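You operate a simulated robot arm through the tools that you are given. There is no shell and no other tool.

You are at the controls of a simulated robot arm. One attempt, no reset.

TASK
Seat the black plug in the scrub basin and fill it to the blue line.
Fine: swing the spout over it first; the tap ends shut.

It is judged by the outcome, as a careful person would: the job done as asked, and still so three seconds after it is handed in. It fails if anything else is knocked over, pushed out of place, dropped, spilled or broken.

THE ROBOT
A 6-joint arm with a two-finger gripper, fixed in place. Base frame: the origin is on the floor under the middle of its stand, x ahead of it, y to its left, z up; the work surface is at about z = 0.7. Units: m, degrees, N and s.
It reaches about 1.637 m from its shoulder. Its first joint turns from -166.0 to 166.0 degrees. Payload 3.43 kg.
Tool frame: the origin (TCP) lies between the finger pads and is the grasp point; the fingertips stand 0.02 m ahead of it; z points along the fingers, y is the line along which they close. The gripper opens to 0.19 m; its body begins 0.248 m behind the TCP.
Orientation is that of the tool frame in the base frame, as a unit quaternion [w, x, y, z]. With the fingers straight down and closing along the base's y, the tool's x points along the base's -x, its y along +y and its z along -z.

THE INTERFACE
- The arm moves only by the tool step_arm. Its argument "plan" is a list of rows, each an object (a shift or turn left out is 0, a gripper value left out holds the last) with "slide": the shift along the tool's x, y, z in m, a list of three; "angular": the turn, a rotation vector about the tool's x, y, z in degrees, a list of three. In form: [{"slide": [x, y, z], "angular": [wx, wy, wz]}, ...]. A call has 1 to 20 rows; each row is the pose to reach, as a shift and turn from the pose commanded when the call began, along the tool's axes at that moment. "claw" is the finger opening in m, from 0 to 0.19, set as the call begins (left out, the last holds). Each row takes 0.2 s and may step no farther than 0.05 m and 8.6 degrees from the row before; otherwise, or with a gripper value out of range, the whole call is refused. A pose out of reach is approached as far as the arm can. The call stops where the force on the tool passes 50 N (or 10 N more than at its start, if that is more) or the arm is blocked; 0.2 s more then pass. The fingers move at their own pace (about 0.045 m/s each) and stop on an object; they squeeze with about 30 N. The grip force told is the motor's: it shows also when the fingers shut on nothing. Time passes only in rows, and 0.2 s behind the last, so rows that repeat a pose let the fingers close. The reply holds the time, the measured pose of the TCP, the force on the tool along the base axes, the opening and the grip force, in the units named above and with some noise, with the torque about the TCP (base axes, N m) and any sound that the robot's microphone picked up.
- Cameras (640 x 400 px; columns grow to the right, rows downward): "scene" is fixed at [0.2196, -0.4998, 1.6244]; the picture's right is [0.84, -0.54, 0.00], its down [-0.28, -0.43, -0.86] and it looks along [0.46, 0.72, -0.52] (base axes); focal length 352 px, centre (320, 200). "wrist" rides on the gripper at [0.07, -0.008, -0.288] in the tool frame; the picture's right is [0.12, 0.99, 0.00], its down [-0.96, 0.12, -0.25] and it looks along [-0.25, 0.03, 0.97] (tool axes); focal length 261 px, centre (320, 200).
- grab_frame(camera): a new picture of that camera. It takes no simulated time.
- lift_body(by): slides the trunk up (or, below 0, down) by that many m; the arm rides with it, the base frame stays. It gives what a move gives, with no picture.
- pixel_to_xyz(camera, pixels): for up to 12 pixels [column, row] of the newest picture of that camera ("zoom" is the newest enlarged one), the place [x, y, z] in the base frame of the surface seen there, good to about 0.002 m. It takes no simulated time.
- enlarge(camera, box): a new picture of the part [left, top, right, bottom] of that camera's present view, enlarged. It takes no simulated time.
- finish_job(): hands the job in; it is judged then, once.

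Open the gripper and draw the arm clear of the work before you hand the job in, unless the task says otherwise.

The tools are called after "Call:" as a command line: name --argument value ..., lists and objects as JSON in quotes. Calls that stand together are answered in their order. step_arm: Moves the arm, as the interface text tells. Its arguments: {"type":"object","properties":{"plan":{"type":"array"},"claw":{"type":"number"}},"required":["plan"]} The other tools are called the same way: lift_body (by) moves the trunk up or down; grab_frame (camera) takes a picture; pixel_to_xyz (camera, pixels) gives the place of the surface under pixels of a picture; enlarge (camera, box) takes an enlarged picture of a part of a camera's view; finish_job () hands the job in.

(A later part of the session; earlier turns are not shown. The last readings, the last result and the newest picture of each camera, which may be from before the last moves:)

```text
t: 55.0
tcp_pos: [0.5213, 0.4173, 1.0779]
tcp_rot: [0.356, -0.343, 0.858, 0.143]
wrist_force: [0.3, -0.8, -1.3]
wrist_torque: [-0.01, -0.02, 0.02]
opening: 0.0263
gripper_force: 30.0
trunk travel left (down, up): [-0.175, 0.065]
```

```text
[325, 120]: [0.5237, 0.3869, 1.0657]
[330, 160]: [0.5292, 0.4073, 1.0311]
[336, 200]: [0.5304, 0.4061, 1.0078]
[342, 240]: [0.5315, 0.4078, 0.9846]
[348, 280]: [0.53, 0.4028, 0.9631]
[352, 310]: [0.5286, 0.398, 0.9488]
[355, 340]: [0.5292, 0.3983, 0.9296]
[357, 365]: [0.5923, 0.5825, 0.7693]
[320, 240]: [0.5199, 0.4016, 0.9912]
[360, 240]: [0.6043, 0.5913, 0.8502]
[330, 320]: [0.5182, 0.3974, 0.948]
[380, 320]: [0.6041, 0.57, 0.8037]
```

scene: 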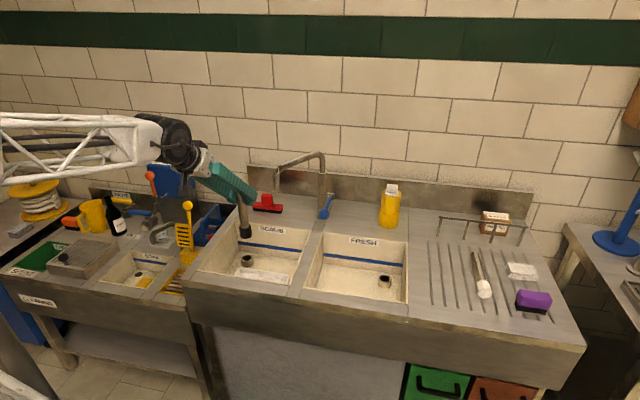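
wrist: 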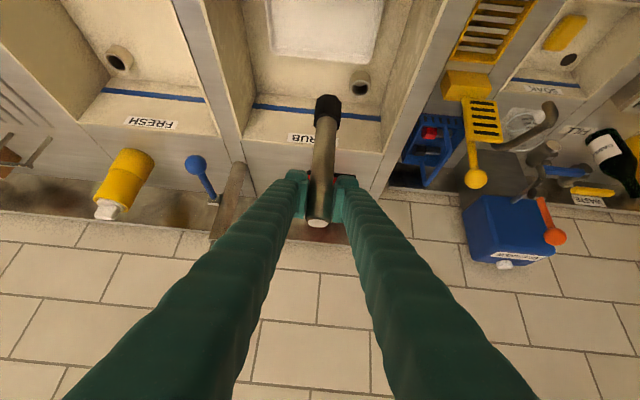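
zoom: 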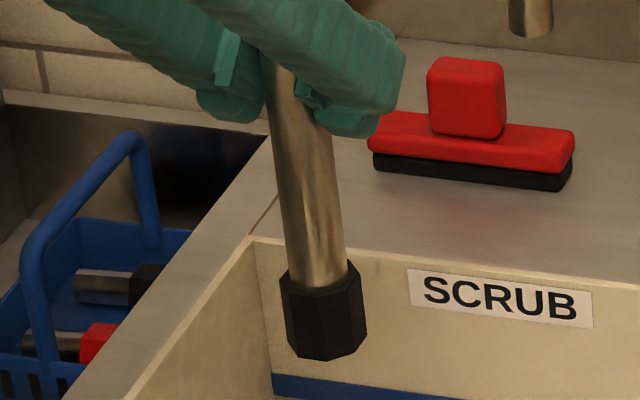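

Tilt is about 1.2° toward the robot; I correct that while moving over the ring centre at the same height.

Call:
step_arm --plan '[{"slide": [-0.0121, 0.011, 0.012], "angular": [0, -0.3, 0]}, {"slide": [-0.0265, 0.0242, 0.0264], "angular": [0, -0.6, 0]}, {"slide": [-0.041, 0.0374, 0.0408], "angular": [0, -0.9, 0]}, {"slide": [-0.0555, 0.0505, 0.0553], "angular": [0, -1.2, 0]}, {"slide": [-0.0664, 0.0604, 0.0661], "angular": [0, -1.2, 0]}, {"slide": [-0.0724, 0.0659, 0.0721], "angular": [0, -1.2, 0]}, {"slide": [-0.0724, 0.0659, 0.0721], "angular": [0, -1.2, 0]}]'

Call:
grab_frame --camera "scene"

Call:
enlarge --camera "scene" --box '[210, 160, 300, 280]'

Call:
enlarge --camera "wrist" --box '[270, 60, 390, 240]'

```text
t: 56.6
tcp_pos: [0.5507, 0.5356, 1.0804]
tcp_rot: [0.365, -0.341, 0.854, 0.146]
wrist_force: [1.0, -0.3, -1.1]
wrist_torque: [0.0, -0.01, -0.02]
opening: 0.0264
gripper_force: 30.1
trunk travel left (down, up): [-0.175, 0.065]
```

```text
taken
```

scene: 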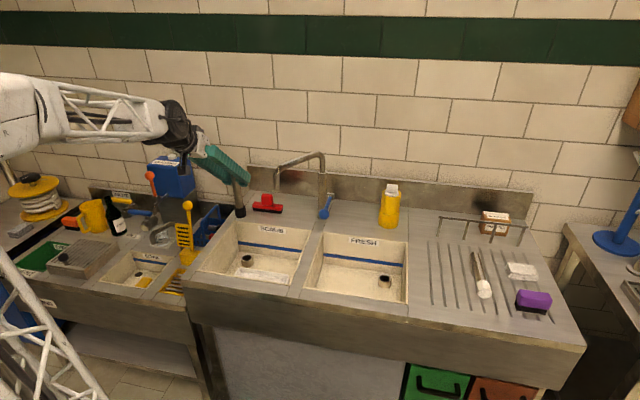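

```text
3.33 times, centred on (255, 220) of scene
```

zoom: 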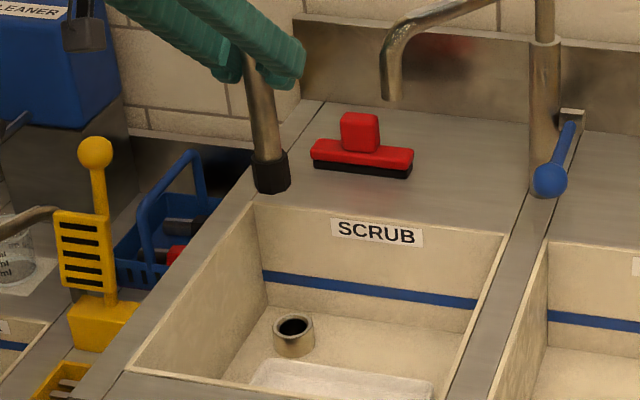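

```text
2.22 times, centred on (330, 150) of wrist
```

zoom: 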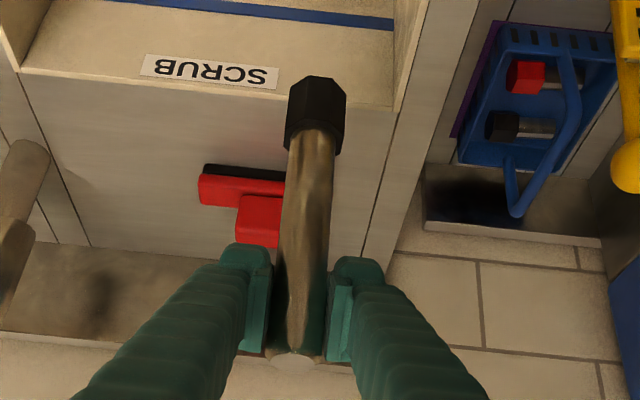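

Lateral alignment over the ring looks good (projects to ~246.5 vs ring 246.9). I descend 0.165 m straight down, then re-check alignment just above the ring.

Call:
step_arm --plan '[{"slide": [0.0145, 0, 0.0138]}, {"slide": [0.0398, 0, 0.038]}, {"slide": [0.065, 0, 0.0622]}, {"slide": [0.0904, 0, 0.0864]}, {"slide": [0.1085, 0, 0.1037]}, {"slide": [0.1193, 0, 0.114]}, {"slide": [0.1193, 0, 0.114]}]'

Call:
enlarge --camera "scene" --box '[220, 210, 280, 280]'

Call:
enlarge --camera "wrist" --box '[270, 60, 390, 240]'

Call:
grab_frame --camera "scene"

```text
t: 58.2
tcp_pos: [0.5486, 0.5351, 0.9149]
tcp_rot: [0.364, -0.342, 0.854, 0.146]
wrist_force: [0.0, 0.6, -0.2]
wrist_torque: [0.0, 0.01, 0.0]
opening: 0.0268
gripper_force: 29.9
trunk travel left (down, up): [-0.175, 0.065]
```

```text
5.71 times, centred on (250, 245) of scene
```

zoom: 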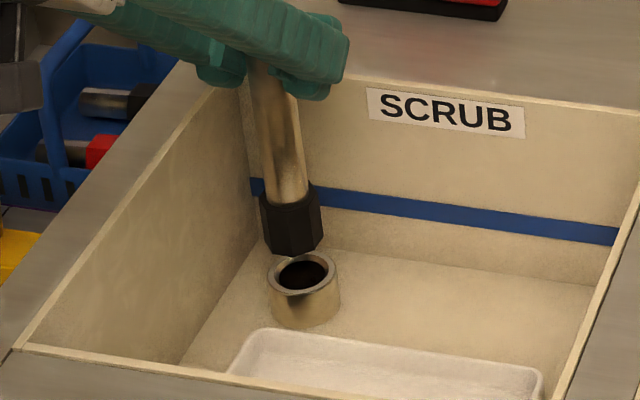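

```text
2.22 times, centred on (330, 150) of wrist
```

zoom: 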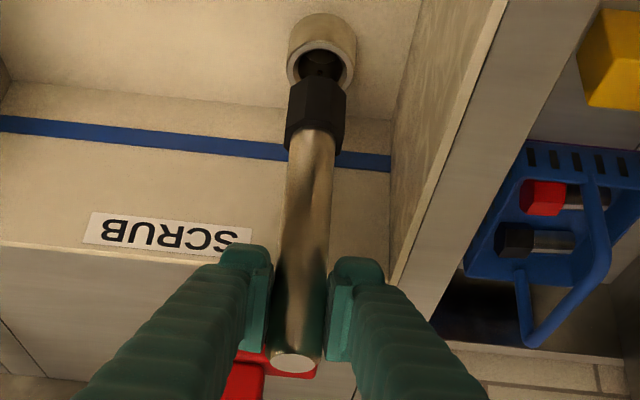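

```text
taken
```

scene: 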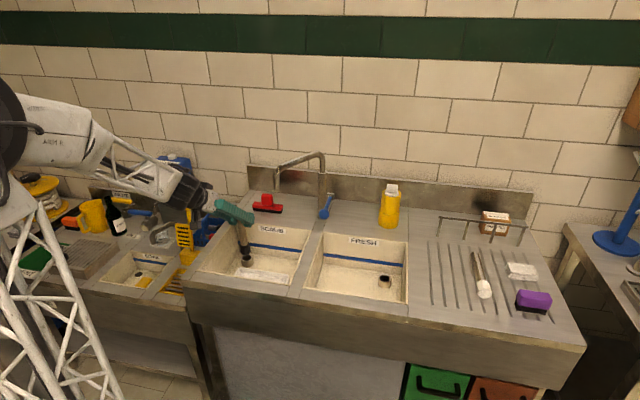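

I query the head's lower rim and the ring in both views to compare centres.

Call:
enlarge --camera "scene" --box '[232, 235, 262, 265]'

Call:
pixel_to_xyz --camera "scene" --pixels '[[245, 246], [245, 244], [245, 240], [242, 244], [249, 243], [244, 236], [243, 230], [242, 225]]'

Call:
enlarge --camera "wrist" --box '[305, 60, 355, 120]'

Call:
pixel_to_xyz --camera "zoom" --pixels '[[320, 200], [250, 200], [390, 200], [320, 150], [320, 250], [320, 300], [270, 300], [370, 300], [320, 350], [240, 120], [400, 120], [320, 60]]'

```text
13.33 times, centred on (247, 250) of scene
```

zoom: 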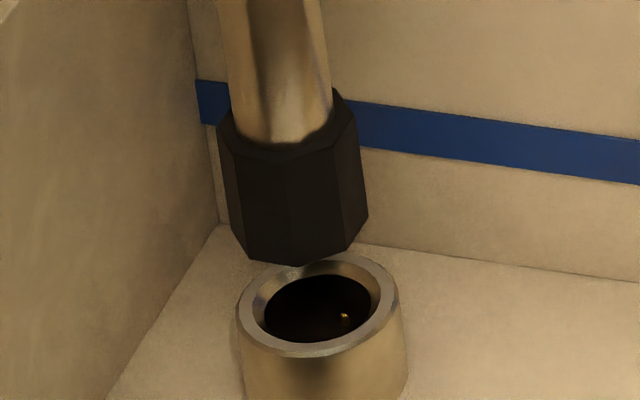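

```text
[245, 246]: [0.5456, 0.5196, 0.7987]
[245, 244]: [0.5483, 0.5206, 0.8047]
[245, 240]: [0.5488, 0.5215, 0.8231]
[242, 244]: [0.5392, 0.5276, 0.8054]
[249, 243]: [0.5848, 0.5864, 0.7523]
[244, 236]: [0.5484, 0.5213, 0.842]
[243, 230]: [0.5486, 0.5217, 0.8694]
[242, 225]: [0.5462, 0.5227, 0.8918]
```

```text
6.67 times, centred on (330, 90) of wrist
```

zoom: 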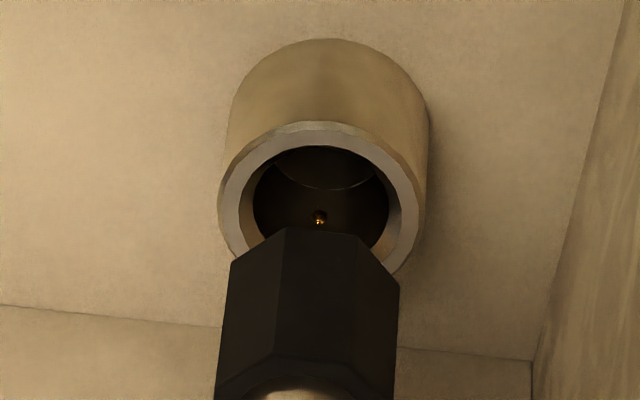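

```text
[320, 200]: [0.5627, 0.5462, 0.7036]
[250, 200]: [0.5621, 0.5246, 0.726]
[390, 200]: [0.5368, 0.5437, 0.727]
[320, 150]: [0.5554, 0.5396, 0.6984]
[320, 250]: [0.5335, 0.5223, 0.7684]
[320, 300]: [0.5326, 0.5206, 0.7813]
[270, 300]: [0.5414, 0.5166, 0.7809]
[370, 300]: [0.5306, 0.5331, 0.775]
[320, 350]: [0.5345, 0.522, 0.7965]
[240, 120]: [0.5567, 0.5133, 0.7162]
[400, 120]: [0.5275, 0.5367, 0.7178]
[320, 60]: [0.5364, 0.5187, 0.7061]
```

Axis estimates agree within a few mm with the ring; I nudge +2/+1 mm and lower 28 mm so the head is just above the rim, then compare directly.

Call:
step_arm --plan '[{"slide": [-0.0015, -0.0006, 0.0015]}, {"slide": [0.006, -0.0006, 0.008]}, {"slide": [0.013, -0.0006, 0.015]}, {"slide": [0.0188, -0.0006, 0.0209]}, {"slide": [0.0188, -0.0006, 0.0209]}]'

Call:
enlarge --camera "scene" --box '[232, 235, 262, 265]'

Call:
enlarge --camera "wrist" --box '[305, 60, 355, 120]'

```text
t: 59.4
tcp_pos: [0.5509, 0.5353, 0.8877]
tcp_rot: [0.365, -0.342, 0.854, 0.146]
wrist_force: [-0.4, 0.5, -0.3]
wrist_torque: [-0.01, -0.01, -0.02]
opening: 0.0266
gripper_force: 29.9
trunk travel left (down, up): [-0.175, 0.065]
```

```text
13.33 times, centred on (247, 250) of scene
```

zoom: 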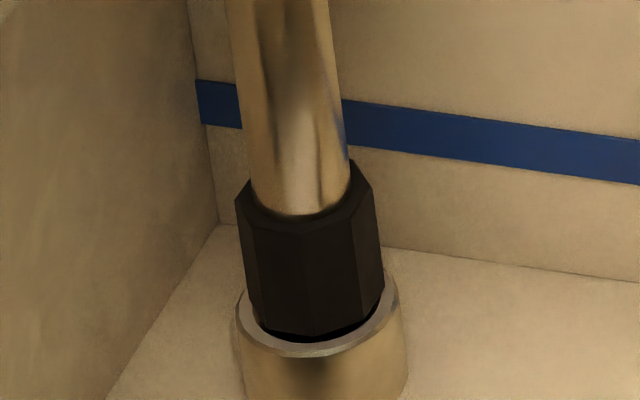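

```text
6.67 times, centred on (330, 90) of wrist
```

zoom: 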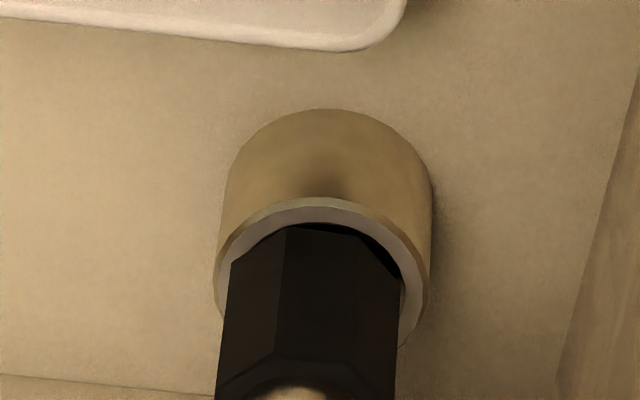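

Very well centred. I lower in small steps to feel the seat.

Call:
step_arm --plan '[{"slide": [0.0022, 0, 0.0021]}, {"slide": [0.0043, 0, 0.0041]}, {"slide": [0.0065, 0, 0.0062]}, {"slide": [0.0065, 0, 0.0062]}]'

Call:
enlarge --camera "scene" --box '[232, 235, 262, 265]'

Call:
enlarge --camera "wrist" --box '[305, 60, 355, 120]'

```text
t: 60.6
tcp_pos: [0.5531, 0.5366, 0.8834]
tcp_rot: [0.369, -0.34, 0.853, 0.146]
wrist_force: [-1.7, -1.4, 17.6]
wrist_torque: [0.07, 0.02, 0.02]
opening: 0.0266
gripper_force: 30.0
trunk travel left (down, up): [-0.175, 0.065]
stopped in row 4: the force on the tool passed its limit at 52 N (the readings are from after the stop); the commanded pose is now the measured one
```

```text
13.33 times, centred on (247, 250) of scene
```

zoom: 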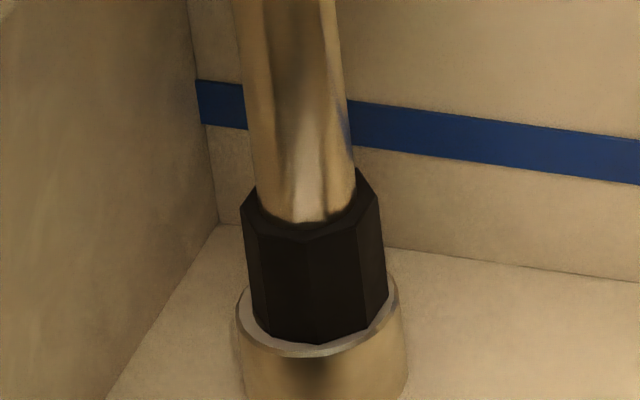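

```text
6.67 times, centred on (330, 90) of wrist
```

zoom: 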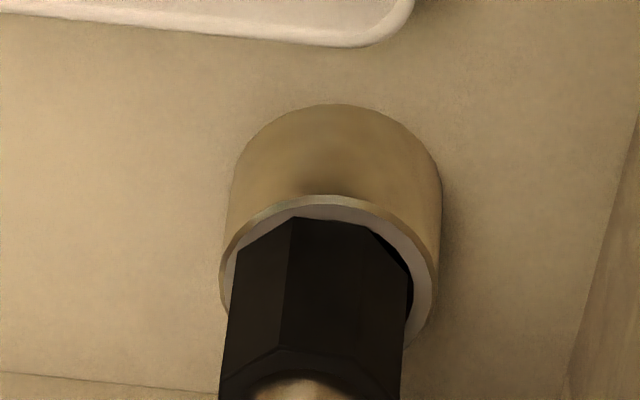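

Contact at TCP z≈0.883 (52 N), slightly off-centre: the wrist view shows a gap on the ring's right side. I back off 5 mm upward and shift ~1.5 mm accordingly, then look again.

Call:
step_arm --plan '[{"slide": [-0.0036, 0, -0.0034]}, {"slide": [-0.0026, 0.0015, -0.0044]}, {"slide": [-0.0026, 0.0015, -0.0044]}]'

Call:
enlarge --camera "scene" --box '[232, 235, 262, 265]'

Call:
enlarge --camera "wrist" --box '[305, 60, 355, 120]'

```text
t: 61.4
tcp_pos: [0.5518, 0.537, 0.8864]
tcp_rot: [0.367, -0.341, 0.853, 0.146]
wrist_force: [0.0, 0.0, 0.3]
wrist_torque: [-0.01, 0.0, -0.01]
opening: 0.0264
gripper_force: 30.2
trunk travel left (down, up): [-0.175, 0.065]
```

```text
13.33 times, centred on (247, 250) of scene
```

zoom: 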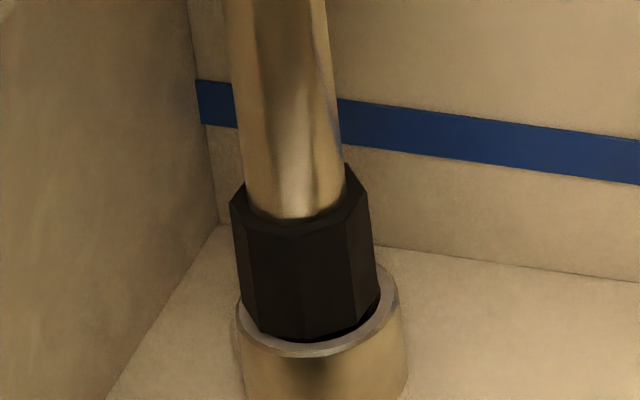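

```text
6.67 times, centred on (330, 90) of wrist
```

zoom: 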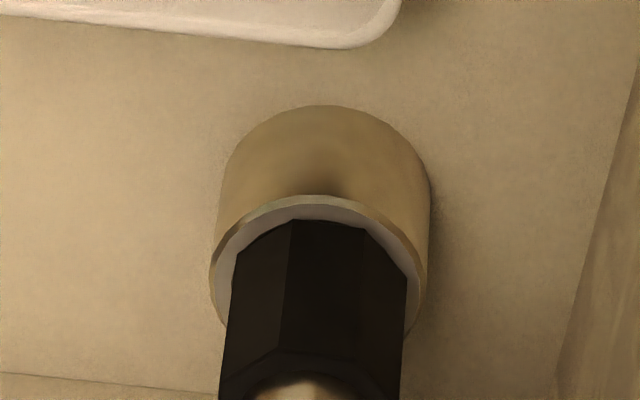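

Pose brackets the centre (gap on one side in each camera); I move ~1 mm back toward the middle and lower by small steps.

Call:
step_arm --plan '[{"slide": [0, -0.0009, 0]}, {"slide": [0.0011, -0.0009, 0.001]}, {"slide": [0.0022, -0.0009, 0.0021]}, {"slide": [0.0029, -0.0009, 0.0028]}]'

Call:
enlarge --camera "scene" --box '[232, 235, 262, 265]'

Call:
enlarge --camera "wrist" --box '[305, 60, 355, 120]'

```text
t: 62.4
tcp_pos: [0.5517, 0.5358, 0.8844]
tcp_rot: [0.368, -0.341, 0.853, 0.146]
wrist_force: [-1.6, -1.1, 14.1]
wrist_torque: [-0.07, 0.08, 0.01]
opening: 0.0269
gripper_force: 30.1
trunk travel left (down, up): [-0.175, 0.065]
```

```text
13.33 times, centred on (247, 250) of scene
```

zoom: 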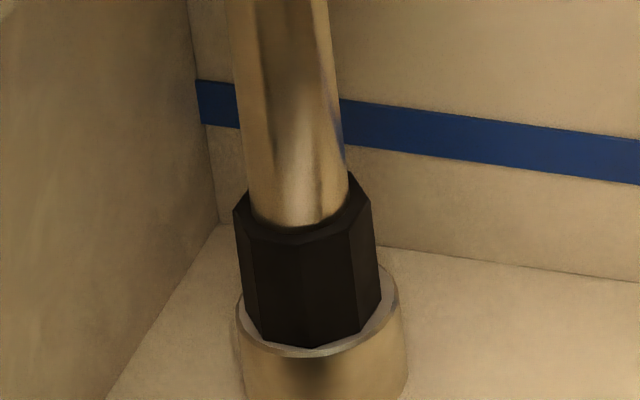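

```text
6.67 times, centred on (330, 90) of wrist
```

zoom: 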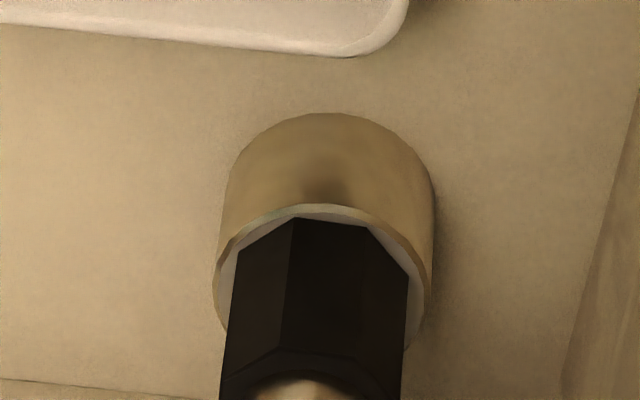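

Contact with 14 N. I probe sideways 1.5 mm toward +r to feel whether it drops in further.

Call:
step_arm --plan '[{"slide": [0, -0.0008, 0]}, {"slide": [0, -0.0015, 0]}]'

Call:
step_arm --plan '[{"slide": [0.0007, 0, 0.0007]}, {"slide": [0.0014, 0, 0.0014]}]'

Call:
enlarge --camera "scene" --box '[232, 235, 262, 265]'

Call:
enlarge --camera "wrist" --box '[305, 60, 355, 120]'

```text
t: 63.0
tcp_pos: [0.552, 0.5348, 0.8826]
tcp_rot: [0.367, -0.341, 0.853, 0.146]
wrist_force: [-2.9, 1.3, 16.5]
wrist_torque: [0.3, 0.16, 0.03]
opening: 0.0265
gripper_force: 29.7
trunk travel left (down, up): [-0.175, 0.065]
```

```text
t: 63.6
tcp_pos: [0.5552, 0.5345, 0.8828]
tcp_rot: [0.369, -0.339, 0.853, 0.145]
wrist_force: [-5.0, -0.2, 39.0]
wrist_torque: [0.0, 0.26, 0.01]
opening: 0.0265
gripper_force: 29.7
trunk travel left (down, up): [-0.175, 0.065]
```

```text
13.33 times, centred on (247, 250) of scene
```

zoom: 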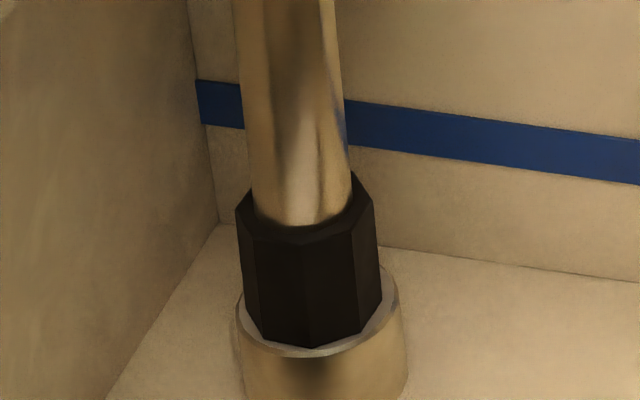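

```text
6.67 times, centred on (330, 90) of wrist
```

zoom: 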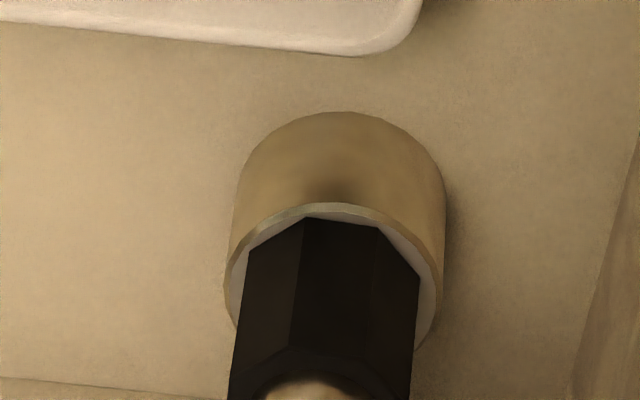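

The head stays put while the hand moves — it is captured in the ring's bevel. I bring the hand back above the ring centre to stand the plug upright and relieve the push before releasing.

Call:
step_arm --plan '[{"slide": [0.0005, 0.0019, -0.0027]}, {"slide": [0.0009, 0.0038, -0.0034]}, {"slide": [0.0009, 0.0038, -0.0034]}]'

Call:
enlarge --camera "scene" --box '[222, 205, 272, 265]'

Call:
enlarge --camera "wrist" --box '[280, 60, 380, 240]'

```text
t: 64.4
tcp_pos: [0.548, 0.5348, 0.8832]
tcp_rot: [0.367, -0.34, 0.853, 0.146]
wrist_force: [4.7, 1.0, 23.1]
wrist_torque: [-0.01, -0.32, 0.0]
opening: 0.0263
gripper_force: 29.7
trunk travel left (down, up): [-0.175, 0.065]
```

```text
6.67 times, centred on (247, 235) of scene
```

zoom: 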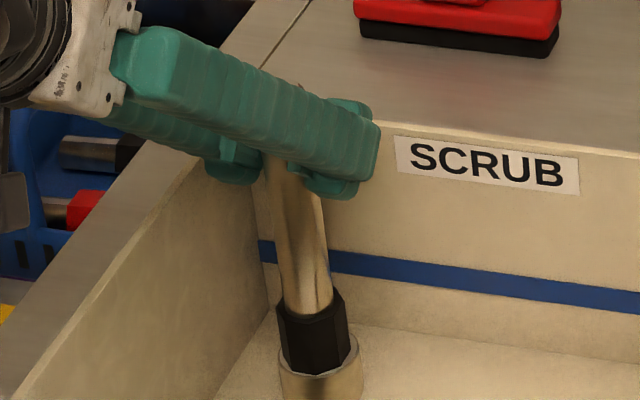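

```text
2.22 times, centred on (330, 150) of wrist
```

zoom: 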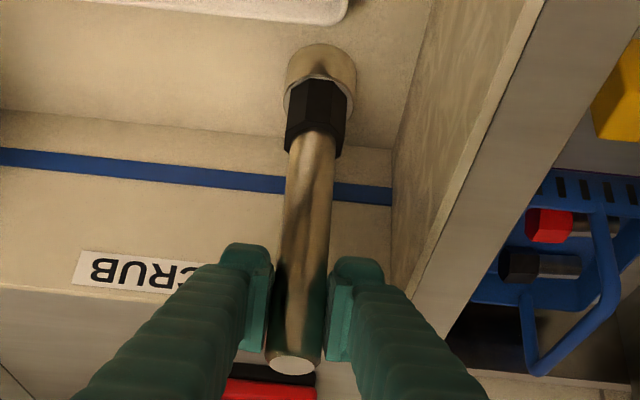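

Force readings put the upright point near x≈0.5515. I shift there and ease up 2 mm.

Call:
step_arm --plan '[{"slide": [-0.0016, -0.0012, 0.0002]}, {"slide": [-0.0032, -0.0025, 0.0005]}, {"slide": [-0.0032, -0.0025, 0.0005]}]'

```text
t: 65.2
tcp_pos: [0.5507, 0.5356, 0.8835]
tcp_rot: [0.366, -0.341, 0.854, 0.146]
wrist_force: [-0.5, -0.3, -0.4]
wrist_torque: [-0.03, -0.01, 0.04]
opening: 0.0266
gripper_force: 30.2
trunk travel left (down, up): [-0.175, 0.065]
```

Force is now zero at z=0.8835, upright. I lower further in 1.5 mm steps to see if it goes deeper.

Call:
step_arm --plan '[{"slide": [0.0011, 0, 0.001]}, {"slide": [0.0011, 0, 0.001]}]'

Call:
step_arm --plan '[{"slide": [0.0011, 0, 0.001]}, {"slide": [0.0011, 0, 0.001]}]'

Call:
step_arm --plan '[{"slide": [0.0011, 0, 0.001]}, {"slide": [0.0011, 0, 0.001]}]'

```text
t: 65.8
tcp_pos: [0.5503, 0.5362, 0.8829]
tcp_rot: [0.366, -0.342, 0.853, 0.146]
wrist_force: [-0.7, 0.2, -0.9]
wrist_torque: [0.0, -0.02, -0.03]
opening: 0.0262
gripper_force: 30.4
trunk travel left (down, up): [-0.175, 0.065]
```

```text
t: 66.4
tcp_pos: [0.5511, 0.5354, 0.8828]
tcp_rot: [0.367, -0.34, 0.853, 0.146]
wrist_force: [-1.1, 0.7, 12.7]
wrist_torque: [0.05, -0.04, 0.01]
opening: 0.0263
gripper_force: 29.9
trunk travel left (down, up): [-0.175, 0.065]
```

```text
t: 67.0
tcp_pos: [0.5502, 0.536, 0.8819]
tcp_rot: [0.369, -0.34, 0.853, 0.146]
wrist_force: [1.2, 3.0, 33.4]
wrist_torque: [0.13, -0.09, 0.01]
opening: 0.0265
gripper_force: 30.5
trunk travel left (down, up): [-0.175, 0.065]
```

Firm seat at TCP z≈0.882 with 33 N. I ease off and open the fingers gently.

Call:
step_arm --plan '[{"slide": [-0.0015, 0, -0.0014]}, {"slide": [-0.0015, 0, -0.0014]}]'

Call:
step_arm --plan '[{"slide": [0, 0, 0]}, {"slide": [0, 0, 0]}, {"slide": [0, 0, 0]}]' --claw 0.05

Call:
enlarge --camera "scene" --box '[222, 205, 272, 265]'

Call:
enlarge --camera "wrist" --box '[280, 60, 380, 240]'

```text
t: 67.6
tcp_pos: [0.5504, 0.535, 0.8826]
tcp_rot: [0.367, -0.341, 0.853, 0.147]
wrist_force: [1.8, 2.8, 24.8]
wrist_torque: [0.09, -0.16, 0.03]
opening: 0.0265
gripper_force: 29.7
trunk travel left (down, up): [-0.175, 0.065]
```

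```text
t: 68.4
tcp_pos: [0.5504, 0.5361, 0.8826]
tcp_rot: [0.366, -0.342, 0.853, 0.147]
wrist_force: [-0.1, -0.4, 0.0]
wrist_torque: [0.02, 0.04, 0.02]
opening: 0.0499
gripper_force: 0.1
trunk travel left (down, up): [-0.175, 0.065]
```

```text
6.67 times, centred on (247, 235) of scene
```

zoom: 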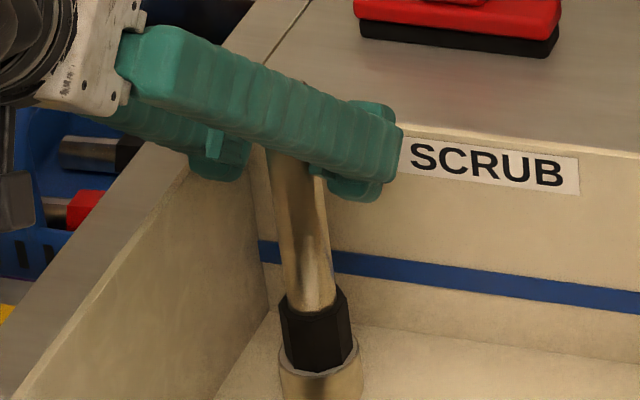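

```text
2.22 times, centred on (330, 150) of wrist
```

zoom: 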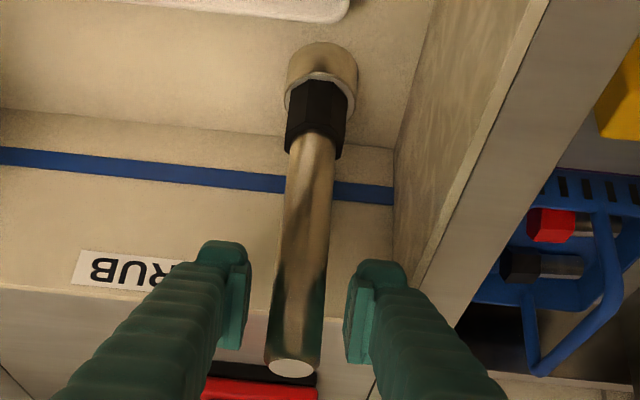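

The plug stands by itself in the ring. I back the fingers off along their own axis.

Call:
step_arm --plan '[{"slide": [0, 0, -0.005]}, {"slide": [0, 0, -0.02]}, {"slide": [0, 0, -0.05]}, {"slide": [0, 0, -0.09]}, {"slide": [0, 0, -0.13]}]' --claw 0.06

Call:
enlarge --camera "scene" --box '[222, 195, 272, 265]'

Call:
grab_frame --camera "wrist"

```text
t: 69.6
tcp_pos: [0.4854, 0.4703, 0.971]
tcp_rot: [0.368, -0.345, 0.852, 0.143]
wrist_force: [-0.9, 1.4, -1.7]
wrist_torque: [-0.07, -0.11, -0.14]
opening: 0.0597
gripper_force: 0.0
trunk travel left (down, up): [-0.175, 0.065]
```

```text
5.71 times, centred on (247, 230) of scene
```

zoom: 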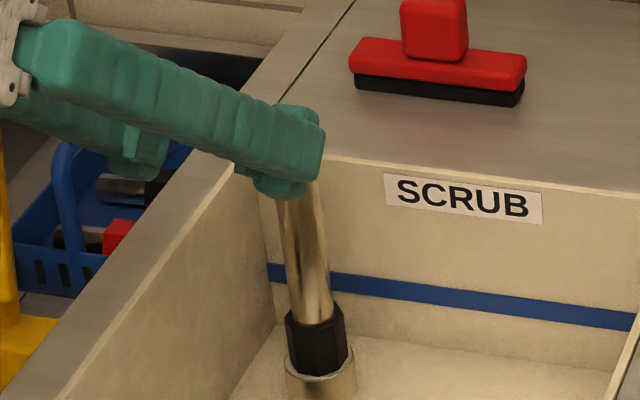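

```text
taken
```

wrist: 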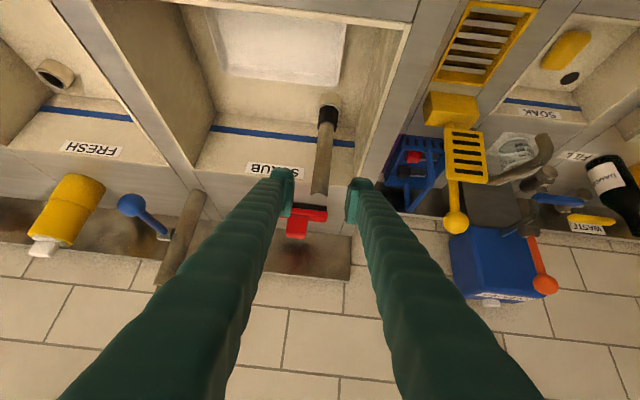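

The plug stays upright. I retreat further so the plug is free to view from the scene camera.

Call:
step_arm --plan '[{"slide": [0.003, 0, -0.03]}, {"slide": [0.007, -0.001, -0.065]}, {"slide": [0.0104, -0.002, -0.0977]}, {"slide": [0.0104, -0.002, -0.0977]}]'

Call:
grab_frame --camera "scene"

Call:
enlarge --camera "scene" --box '[205, 190, 325, 290]'

Call:
enlarge --camera "scene" --box '[227, 205, 267, 265]'

Call:
pixel_to_xyz --camera "zoom" --pixels '[[285, 70], [285, 85], [290, 120], [297, 170], [305, 220], [312, 270], [315, 300], [315, 330], [318, 350], [285, 60]]'

```text
t: 70.6
tcp_pos: [0.4264, 0.4182, 1.0325]
tcp_rot: [0.366, -0.341, 0.854, 0.146]
wrist_force: [0.4, 0.1, 0.1]
wrist_torque: [0.02, 0.02, 0.0]
opening: 0.06
gripper_force: 0.1
trunk travel left (down, up): [-0.175, 0.065]
```

```text
taken
```

scene: 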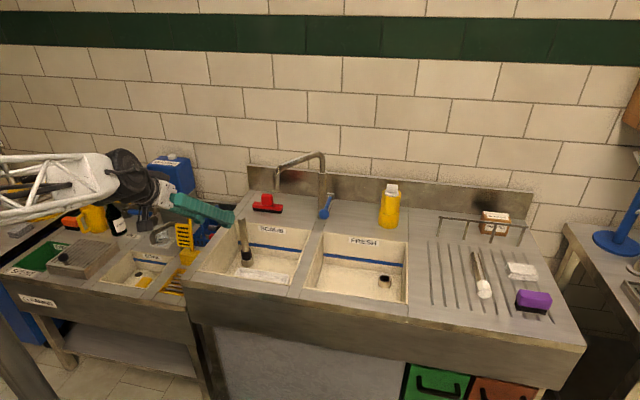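

```text
4.00 times, centred on (265, 240) of scene
```

zoom: 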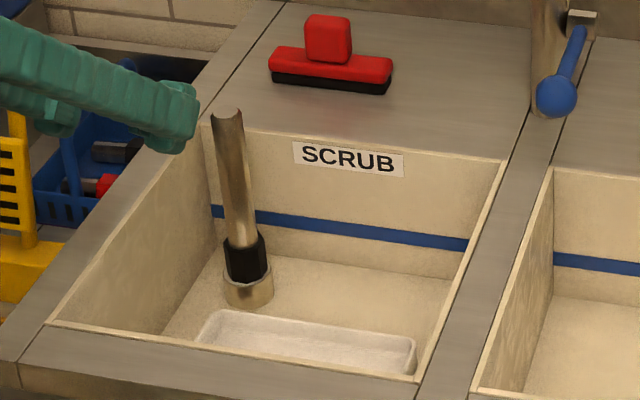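

```text
6.67 times, centred on (247, 235) of scene
```

zoom: 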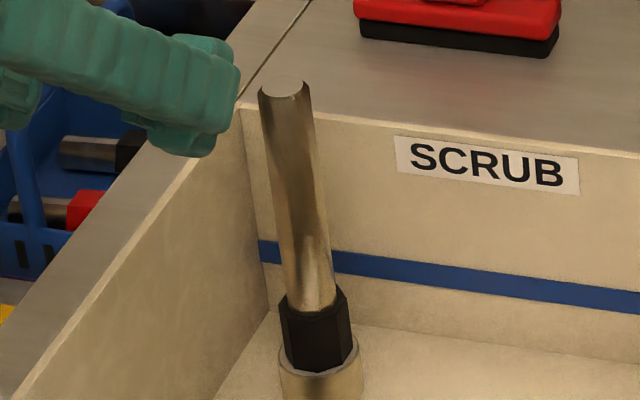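

```text
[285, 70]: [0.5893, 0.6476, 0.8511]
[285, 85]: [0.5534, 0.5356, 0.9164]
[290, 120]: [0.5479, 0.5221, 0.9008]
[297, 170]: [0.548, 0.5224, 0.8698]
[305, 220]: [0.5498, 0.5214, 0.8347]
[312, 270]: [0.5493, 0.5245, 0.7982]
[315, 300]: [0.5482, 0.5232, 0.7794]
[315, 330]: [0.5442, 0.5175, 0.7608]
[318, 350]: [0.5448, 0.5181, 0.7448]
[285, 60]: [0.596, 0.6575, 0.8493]
```

The plug stands in the ring, top at z≈0.916. I look closely at how deep the head sits.

Call:
enlarge --camera "scene" --box '[234, 240, 262, 264]'

Call:
pixel_to_xyz --camera "zoom" --pixels '[[310, 60], [310, 110], [310, 150], [310, 190], [310, 220], [310, 240], [310, 250], [310, 260], [310, 270], [310, 280], [220, 180], [430, 180]]'

```text
16.00 times, centred on (248, 252) of scene
```

zoom: 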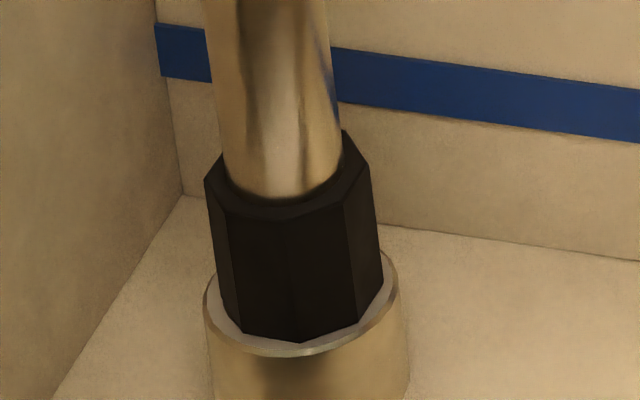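

```text
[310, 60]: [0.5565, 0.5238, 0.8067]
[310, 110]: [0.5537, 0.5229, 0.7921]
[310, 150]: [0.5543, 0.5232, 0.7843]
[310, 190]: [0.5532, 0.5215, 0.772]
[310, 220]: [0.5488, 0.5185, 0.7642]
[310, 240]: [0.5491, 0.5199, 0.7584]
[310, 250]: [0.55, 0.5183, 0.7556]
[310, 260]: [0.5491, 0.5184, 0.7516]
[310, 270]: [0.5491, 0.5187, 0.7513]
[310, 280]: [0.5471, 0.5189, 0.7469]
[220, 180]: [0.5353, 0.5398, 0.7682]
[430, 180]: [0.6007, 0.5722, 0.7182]
```

The head bottom sits at the rim level in the bevel, centred laterally within 0.5 mm. Now I measure the blue line's height on the scrub basin's back wall.

Call:
enlarge --camera "scene" --box '[255, 235, 305, 265]'

Call:
pixel_to_xyz --camera "zoom" --pixels '[[300, 80], [300, 90], [300, 100], [300, 110], [300, 120], [300, 130], [300, 140], [300, 150], [500, 120], [500, 140], [500, 160], [500, 180]]'

```text
12.80 times, centred on (280, 250) of scene
```

zoom: 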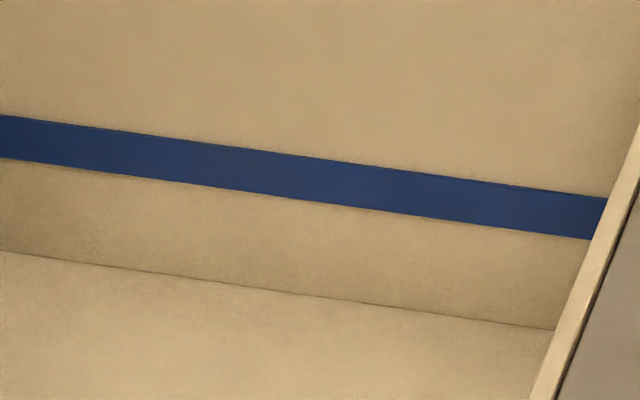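

```text
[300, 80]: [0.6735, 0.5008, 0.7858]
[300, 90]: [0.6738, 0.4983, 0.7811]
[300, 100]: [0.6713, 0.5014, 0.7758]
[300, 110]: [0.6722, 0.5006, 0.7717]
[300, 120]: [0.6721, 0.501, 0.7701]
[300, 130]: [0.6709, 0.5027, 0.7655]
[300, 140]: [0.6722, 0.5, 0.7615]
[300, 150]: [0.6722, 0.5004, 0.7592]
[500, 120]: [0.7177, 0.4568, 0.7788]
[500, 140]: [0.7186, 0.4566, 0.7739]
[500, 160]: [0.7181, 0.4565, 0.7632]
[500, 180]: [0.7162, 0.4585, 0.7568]
```

Call:
pixel_to_xyz --camera "zoom" --pixels '[[300, 158], [300, 170], [300, 178], [300, 188], [300, 198], [300, 210], [500, 190], [500, 200], [500, 207], [500, 220], [500, 228], [100, 150]]'

Call:
enlarge --camera "scene" --box '[290, 155, 370, 225]'

Call:
pixel_to_xyz --camera "zoom" --pixels '[[285, 300], [275, 315], [295, 315], [285, 330], [300, 270], [310, 245], [320, 225], [330, 215], [345, 225], [330, 235]]'

```text
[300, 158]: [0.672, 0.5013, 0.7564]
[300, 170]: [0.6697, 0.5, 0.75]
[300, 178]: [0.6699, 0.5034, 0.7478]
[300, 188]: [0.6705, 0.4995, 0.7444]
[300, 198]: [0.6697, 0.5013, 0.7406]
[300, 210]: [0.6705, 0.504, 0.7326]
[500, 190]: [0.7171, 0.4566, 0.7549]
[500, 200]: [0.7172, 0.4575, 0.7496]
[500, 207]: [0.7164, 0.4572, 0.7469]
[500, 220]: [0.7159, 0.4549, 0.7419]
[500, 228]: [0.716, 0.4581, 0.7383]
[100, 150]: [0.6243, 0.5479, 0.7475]
```

```text
5.71 times, centred on (330, 190) of scene
```

zoom: 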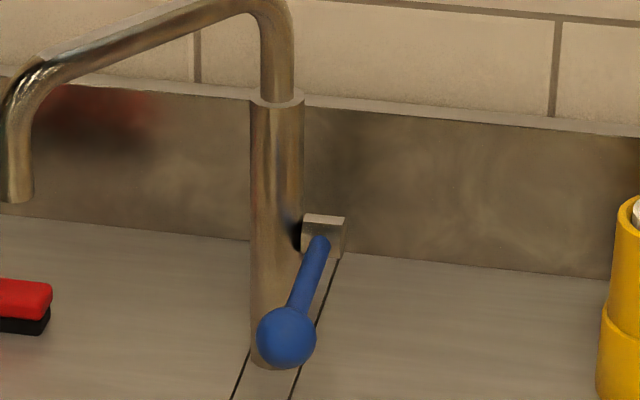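

```text
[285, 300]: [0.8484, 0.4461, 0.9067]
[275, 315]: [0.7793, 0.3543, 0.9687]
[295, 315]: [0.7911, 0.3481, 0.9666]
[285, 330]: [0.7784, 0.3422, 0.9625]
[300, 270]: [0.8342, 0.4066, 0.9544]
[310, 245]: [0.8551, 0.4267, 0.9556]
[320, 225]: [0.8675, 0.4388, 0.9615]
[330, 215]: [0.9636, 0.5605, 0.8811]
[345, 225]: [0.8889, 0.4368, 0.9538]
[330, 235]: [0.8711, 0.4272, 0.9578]
```

Blue band spans z≈0.7395–0.757 (centre ≈0.748). The lever's ball is at ≈(0.787,0.355,0.952), radius 0.018, pivot block at r≈0.035 beside the column. I move the gripper to the right, in front of the lever, clear of the spout.

Call:
step_arm --plan '[{"slide": [-0.0071, -0.0374, -0.0049]}, {"slide": [-0.0142, -0.0748, -0.0097]}, {"slide": [-0.0212, -0.1122, -0.0146]}, {"slide": [-0.0283, -0.1496, -0.0194]}, {"slide": [-0.0354, -0.187, -0.0243]}, {"slide": [-0.0425, -0.2243, -0.0291]}, {"slide": [-0.0495, -0.2617, -0.034]}, {"slide": [-0.0566, -0.2991, -0.0388]}, {"slide": [-0.0566, -0.2991, -0.0388]}]' --claw 0.075

Call:
grab_frame --camera "scene"

Call:
grab_frame --camera "wrist"

```text
t: 72.6
tcp_pos: [0.6431, 0.206, 1.1006]
tcp_rot: [0.366, -0.341, 0.853, 0.146]
wrist_force: [1.1, -0.3, -0.3]
wrist_torque: [0.0, 0.0, -0.01]
opening: 0.0751
gripper_force: 0.1
trunk travel left (down, up): [-0.175, 0.065]
```

```text
taken
```

scene: 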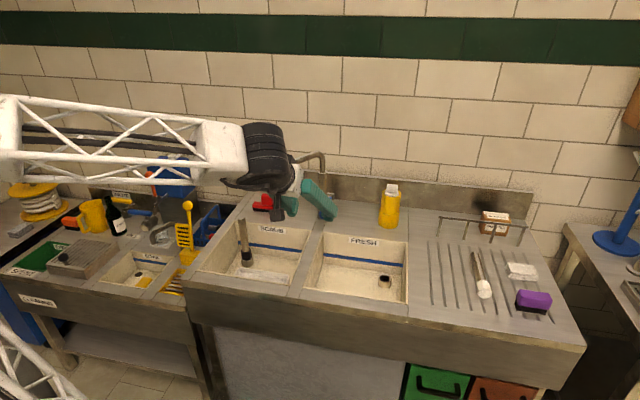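

```text
taken
```

wrist: 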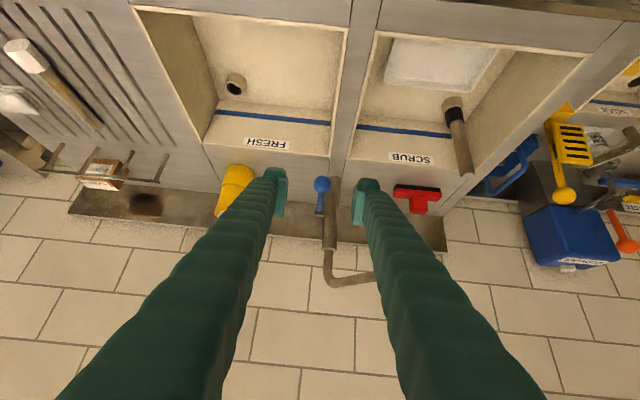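

The blue ball lies between the fingers at (322,186) in the wrist view. I measure it and move to a standoff along the approach line.

Call:
pixel_to_xyz --camera "wrist" --pixels '[[322, 180], [322, 185], [318, 184], [327, 184], [320, 200], [319, 210]]'

Call:
step_arm --plan '[{"slide": [-0.0118, 0.003, 0.0339]}, {"slide": [-0.0237, 0.0059, 0.0678]}, {"slide": [-0.0355, 0.0089, 0.1017]}, {"slide": [-0.0355, 0.0089, 0.1017]}]'

Call:
enlarge --camera "wrist" --box '[250, 110, 390, 260]'

Call:
pixel_to_xyz --camera "zoom" --pixels '[[300, 150], [320, 150], [340, 150], [320, 130], [320, 170], [320, 200]]'

```text
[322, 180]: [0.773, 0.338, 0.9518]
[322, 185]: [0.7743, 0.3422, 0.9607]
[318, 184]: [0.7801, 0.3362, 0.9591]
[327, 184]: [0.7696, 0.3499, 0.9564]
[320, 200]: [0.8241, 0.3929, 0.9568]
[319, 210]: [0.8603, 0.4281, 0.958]
```

```text
t: 73.6
tcp_pos: [0.7084, 0.2824, 1.0553]
tcp_rot: [0.367, -0.341, 0.853, 0.146]
wrist_force: [-0.9, -0.5, -0.6]
wrist_torque: [0.03, 0.02, -0.02]
opening: 0.0751
gripper_force: 0.2
trunk travel left (down, up): [-0.175, 0.065]
```

```text
2.67 times, centred on (320, 185) of wrist
```

zoom: 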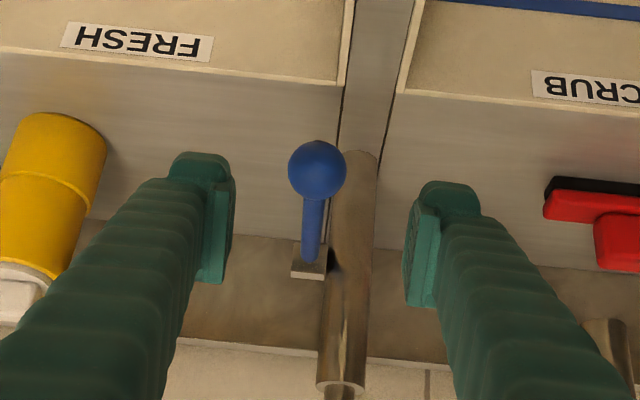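

```text
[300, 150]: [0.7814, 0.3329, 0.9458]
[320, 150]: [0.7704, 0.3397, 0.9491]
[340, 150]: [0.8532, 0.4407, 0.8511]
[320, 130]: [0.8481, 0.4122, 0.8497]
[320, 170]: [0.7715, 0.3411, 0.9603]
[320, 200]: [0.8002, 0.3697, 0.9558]
```

Ball centre ≈(0.7845,0.353,0.951). I advance along the tool axis until the pads straddle the ball.

Call:
step_arm --plan '[{"slide": [0.0037, -0.0012, 0.03]}, {"slide": [0.0037, -0.0012, 0.065]}, {"slide": [0.0037, -0.0012, 0.1]}, {"slide": [0.0037, -0.0012, 0.125]}, {"slide": [0.0037, -0.0012, 0.1472]}, {"slide": [0.0037, -0.0012, 0.1472]}]'

Call:
enlarge --camera "wrist" --box '[250, 110, 390, 260]'

Call:
grab_frame --camera "scene"

```text
t: 75.0
tcp_pos: [0.7831, 0.3511, 0.9524]
tcp_rot: [0.366, -0.34, 0.854, 0.146]
wrist_force: [-0.2, 0.2, -0.1]
wrist_torque: [-0.02, 0.0, 0.02]
opening: 0.0751
gripper_force: 0.0
trunk travel left (down, up): [-0.175, 0.065]
```

```text
2.67 times, centred on (320, 185) of wrist
```

zoom: 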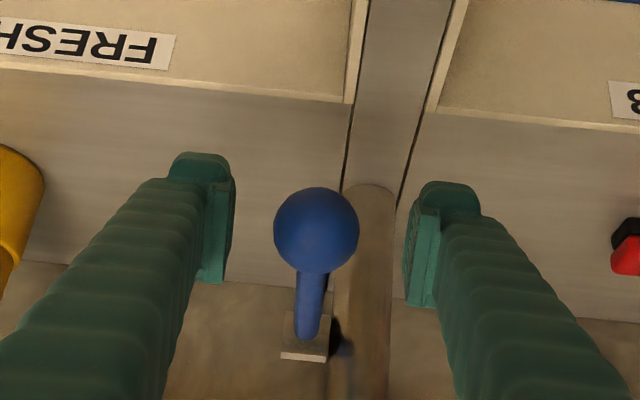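

```text
taken
```

scene: 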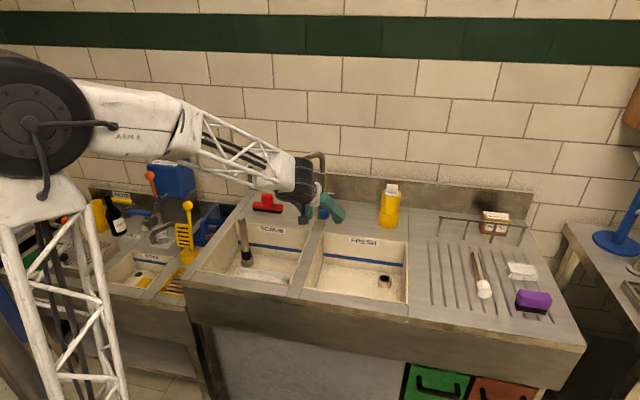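

Ball is centred between the pads (316 vs pads 228/405). I close on it.

Call:
step_arm --plan '[{"slide": [0, 0, 0]}, {"slide": [0, 0, 0]}, {"slide": [0, 0, 0]}, {"slide": [0, 0, 0]}]' --claw 0.0

Call:
enlarge --camera "wrist" --box '[250, 110, 390, 260]'

```text
t: 76.0
tcp_pos: [0.7843, 0.3497, 0.953]
tcp_rot: [0.368, -0.34, 0.853, 0.146]
wrist_force: [9.8, -3.8, -1.2]
wrist_torque: [-0.41, -0.32, 0.37]
opening: 0.0314
gripper_force: 40.6
trunk travel left (down, up): [-0.175, 0.065]
```

```text
2.67 times, centred on (320, 185) of wrist
```

zoom: 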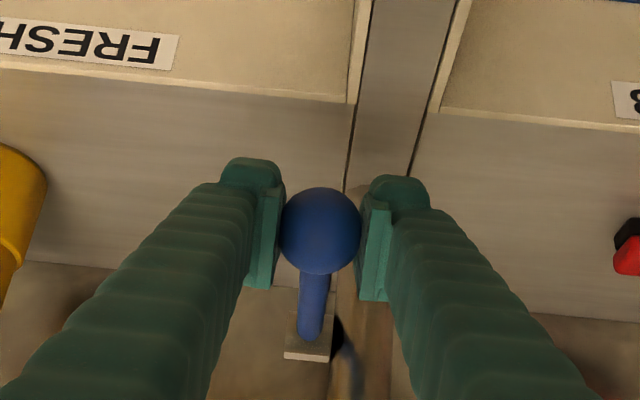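

Gripped with a small sideways load of ~10 N; I relax it 1 mm and lift the lever about 1 cm (≈5°) to test the direction.

Call:
step_arm --plan '[{"slide": [0, -0.001, 0]}, {"slide": [-0.0018, -0.001, -0.0017]}, {"slide": [-0.0036, -0.001, -0.0035]}, {"slide": [-0.0054, -0.001, -0.0052]}, {"slide": [-0.0072, -0.001, -0.0069]}]'

Call:
grab_frame --camera "scene"

Call:
enlarge --camera "scene" --box '[205, 140, 345, 290]'

```text
t: 77.2
tcp_pos: [0.7841, 0.35, 0.9616]
tcp_rot: [0.366, -0.341, 0.854, 0.146]
wrist_force: [11.0, 0.9, -12.8]
wrist_torque: [-1.4, 0.47, 0.47]
opening: 0.0316
gripper_force: 45.1
trunk travel left (down, up): [-0.175, 0.065]
```

```text
taken
```

scene: 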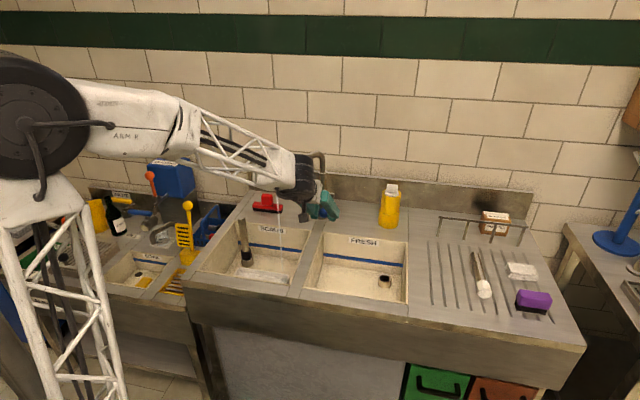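

```text
2.67 times, centred on (275, 215) of scene
```

zoom: 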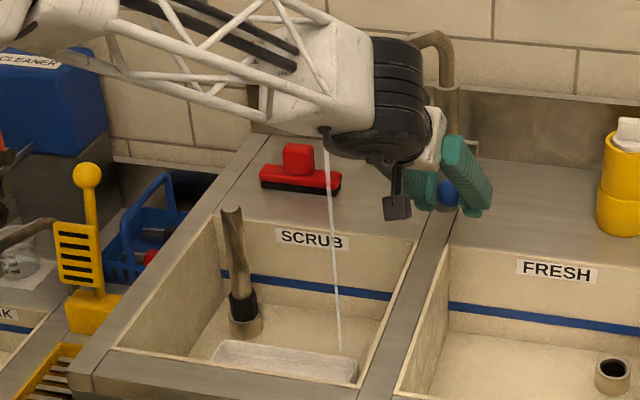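

Lifting opens the tap: a thin stream falls into the scrub basin (zoom (332,250)→(340,355)). I open further to about 15° and check the flow.

Call:
step_arm --plan '[{"slide": [-0.0044, 0, -0.0029]}, {"slide": [-0.0087, 0, -0.0058]}, {"slide": [-0.0131, 0, -0.0086]}, {"slide": [-0.0174, 0, -0.0115]}]'

Call:
enlarge --camera "scene" --box '[205, 140, 345, 290]'

Call:
enlarge --camera "wrist" --box '[250, 110, 390, 260]'

```text
t: 78.2
tcp_pos: [0.7856, 0.3533, 0.9817]
tcp_rot: [0.366, -0.342, 0.853, 0.146]
wrist_force: [-2.2, -8.3, -10.9]
wrist_torque: [-1.48, 0.55, 0.43]
opening: 0.0317
gripper_force: 45.3
trunk travel left (down, up): [-0.175, 0.065]
```

```text
2.67 times, centred on (275, 215) of scene
```

zoom: 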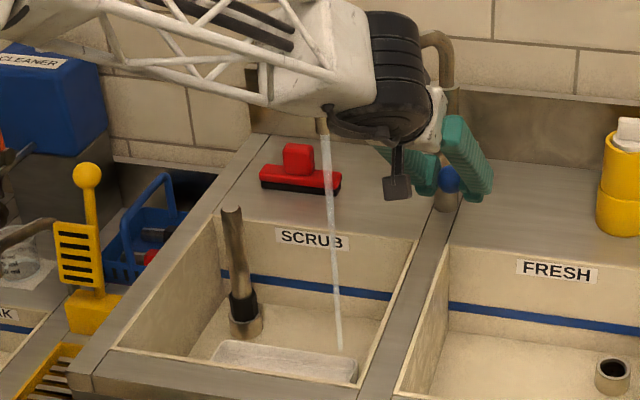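

```text
2.67 times, centred on (320, 185) of wrist
```

zoom: 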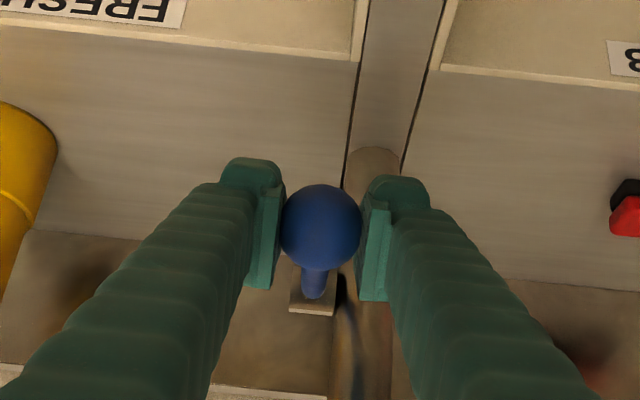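

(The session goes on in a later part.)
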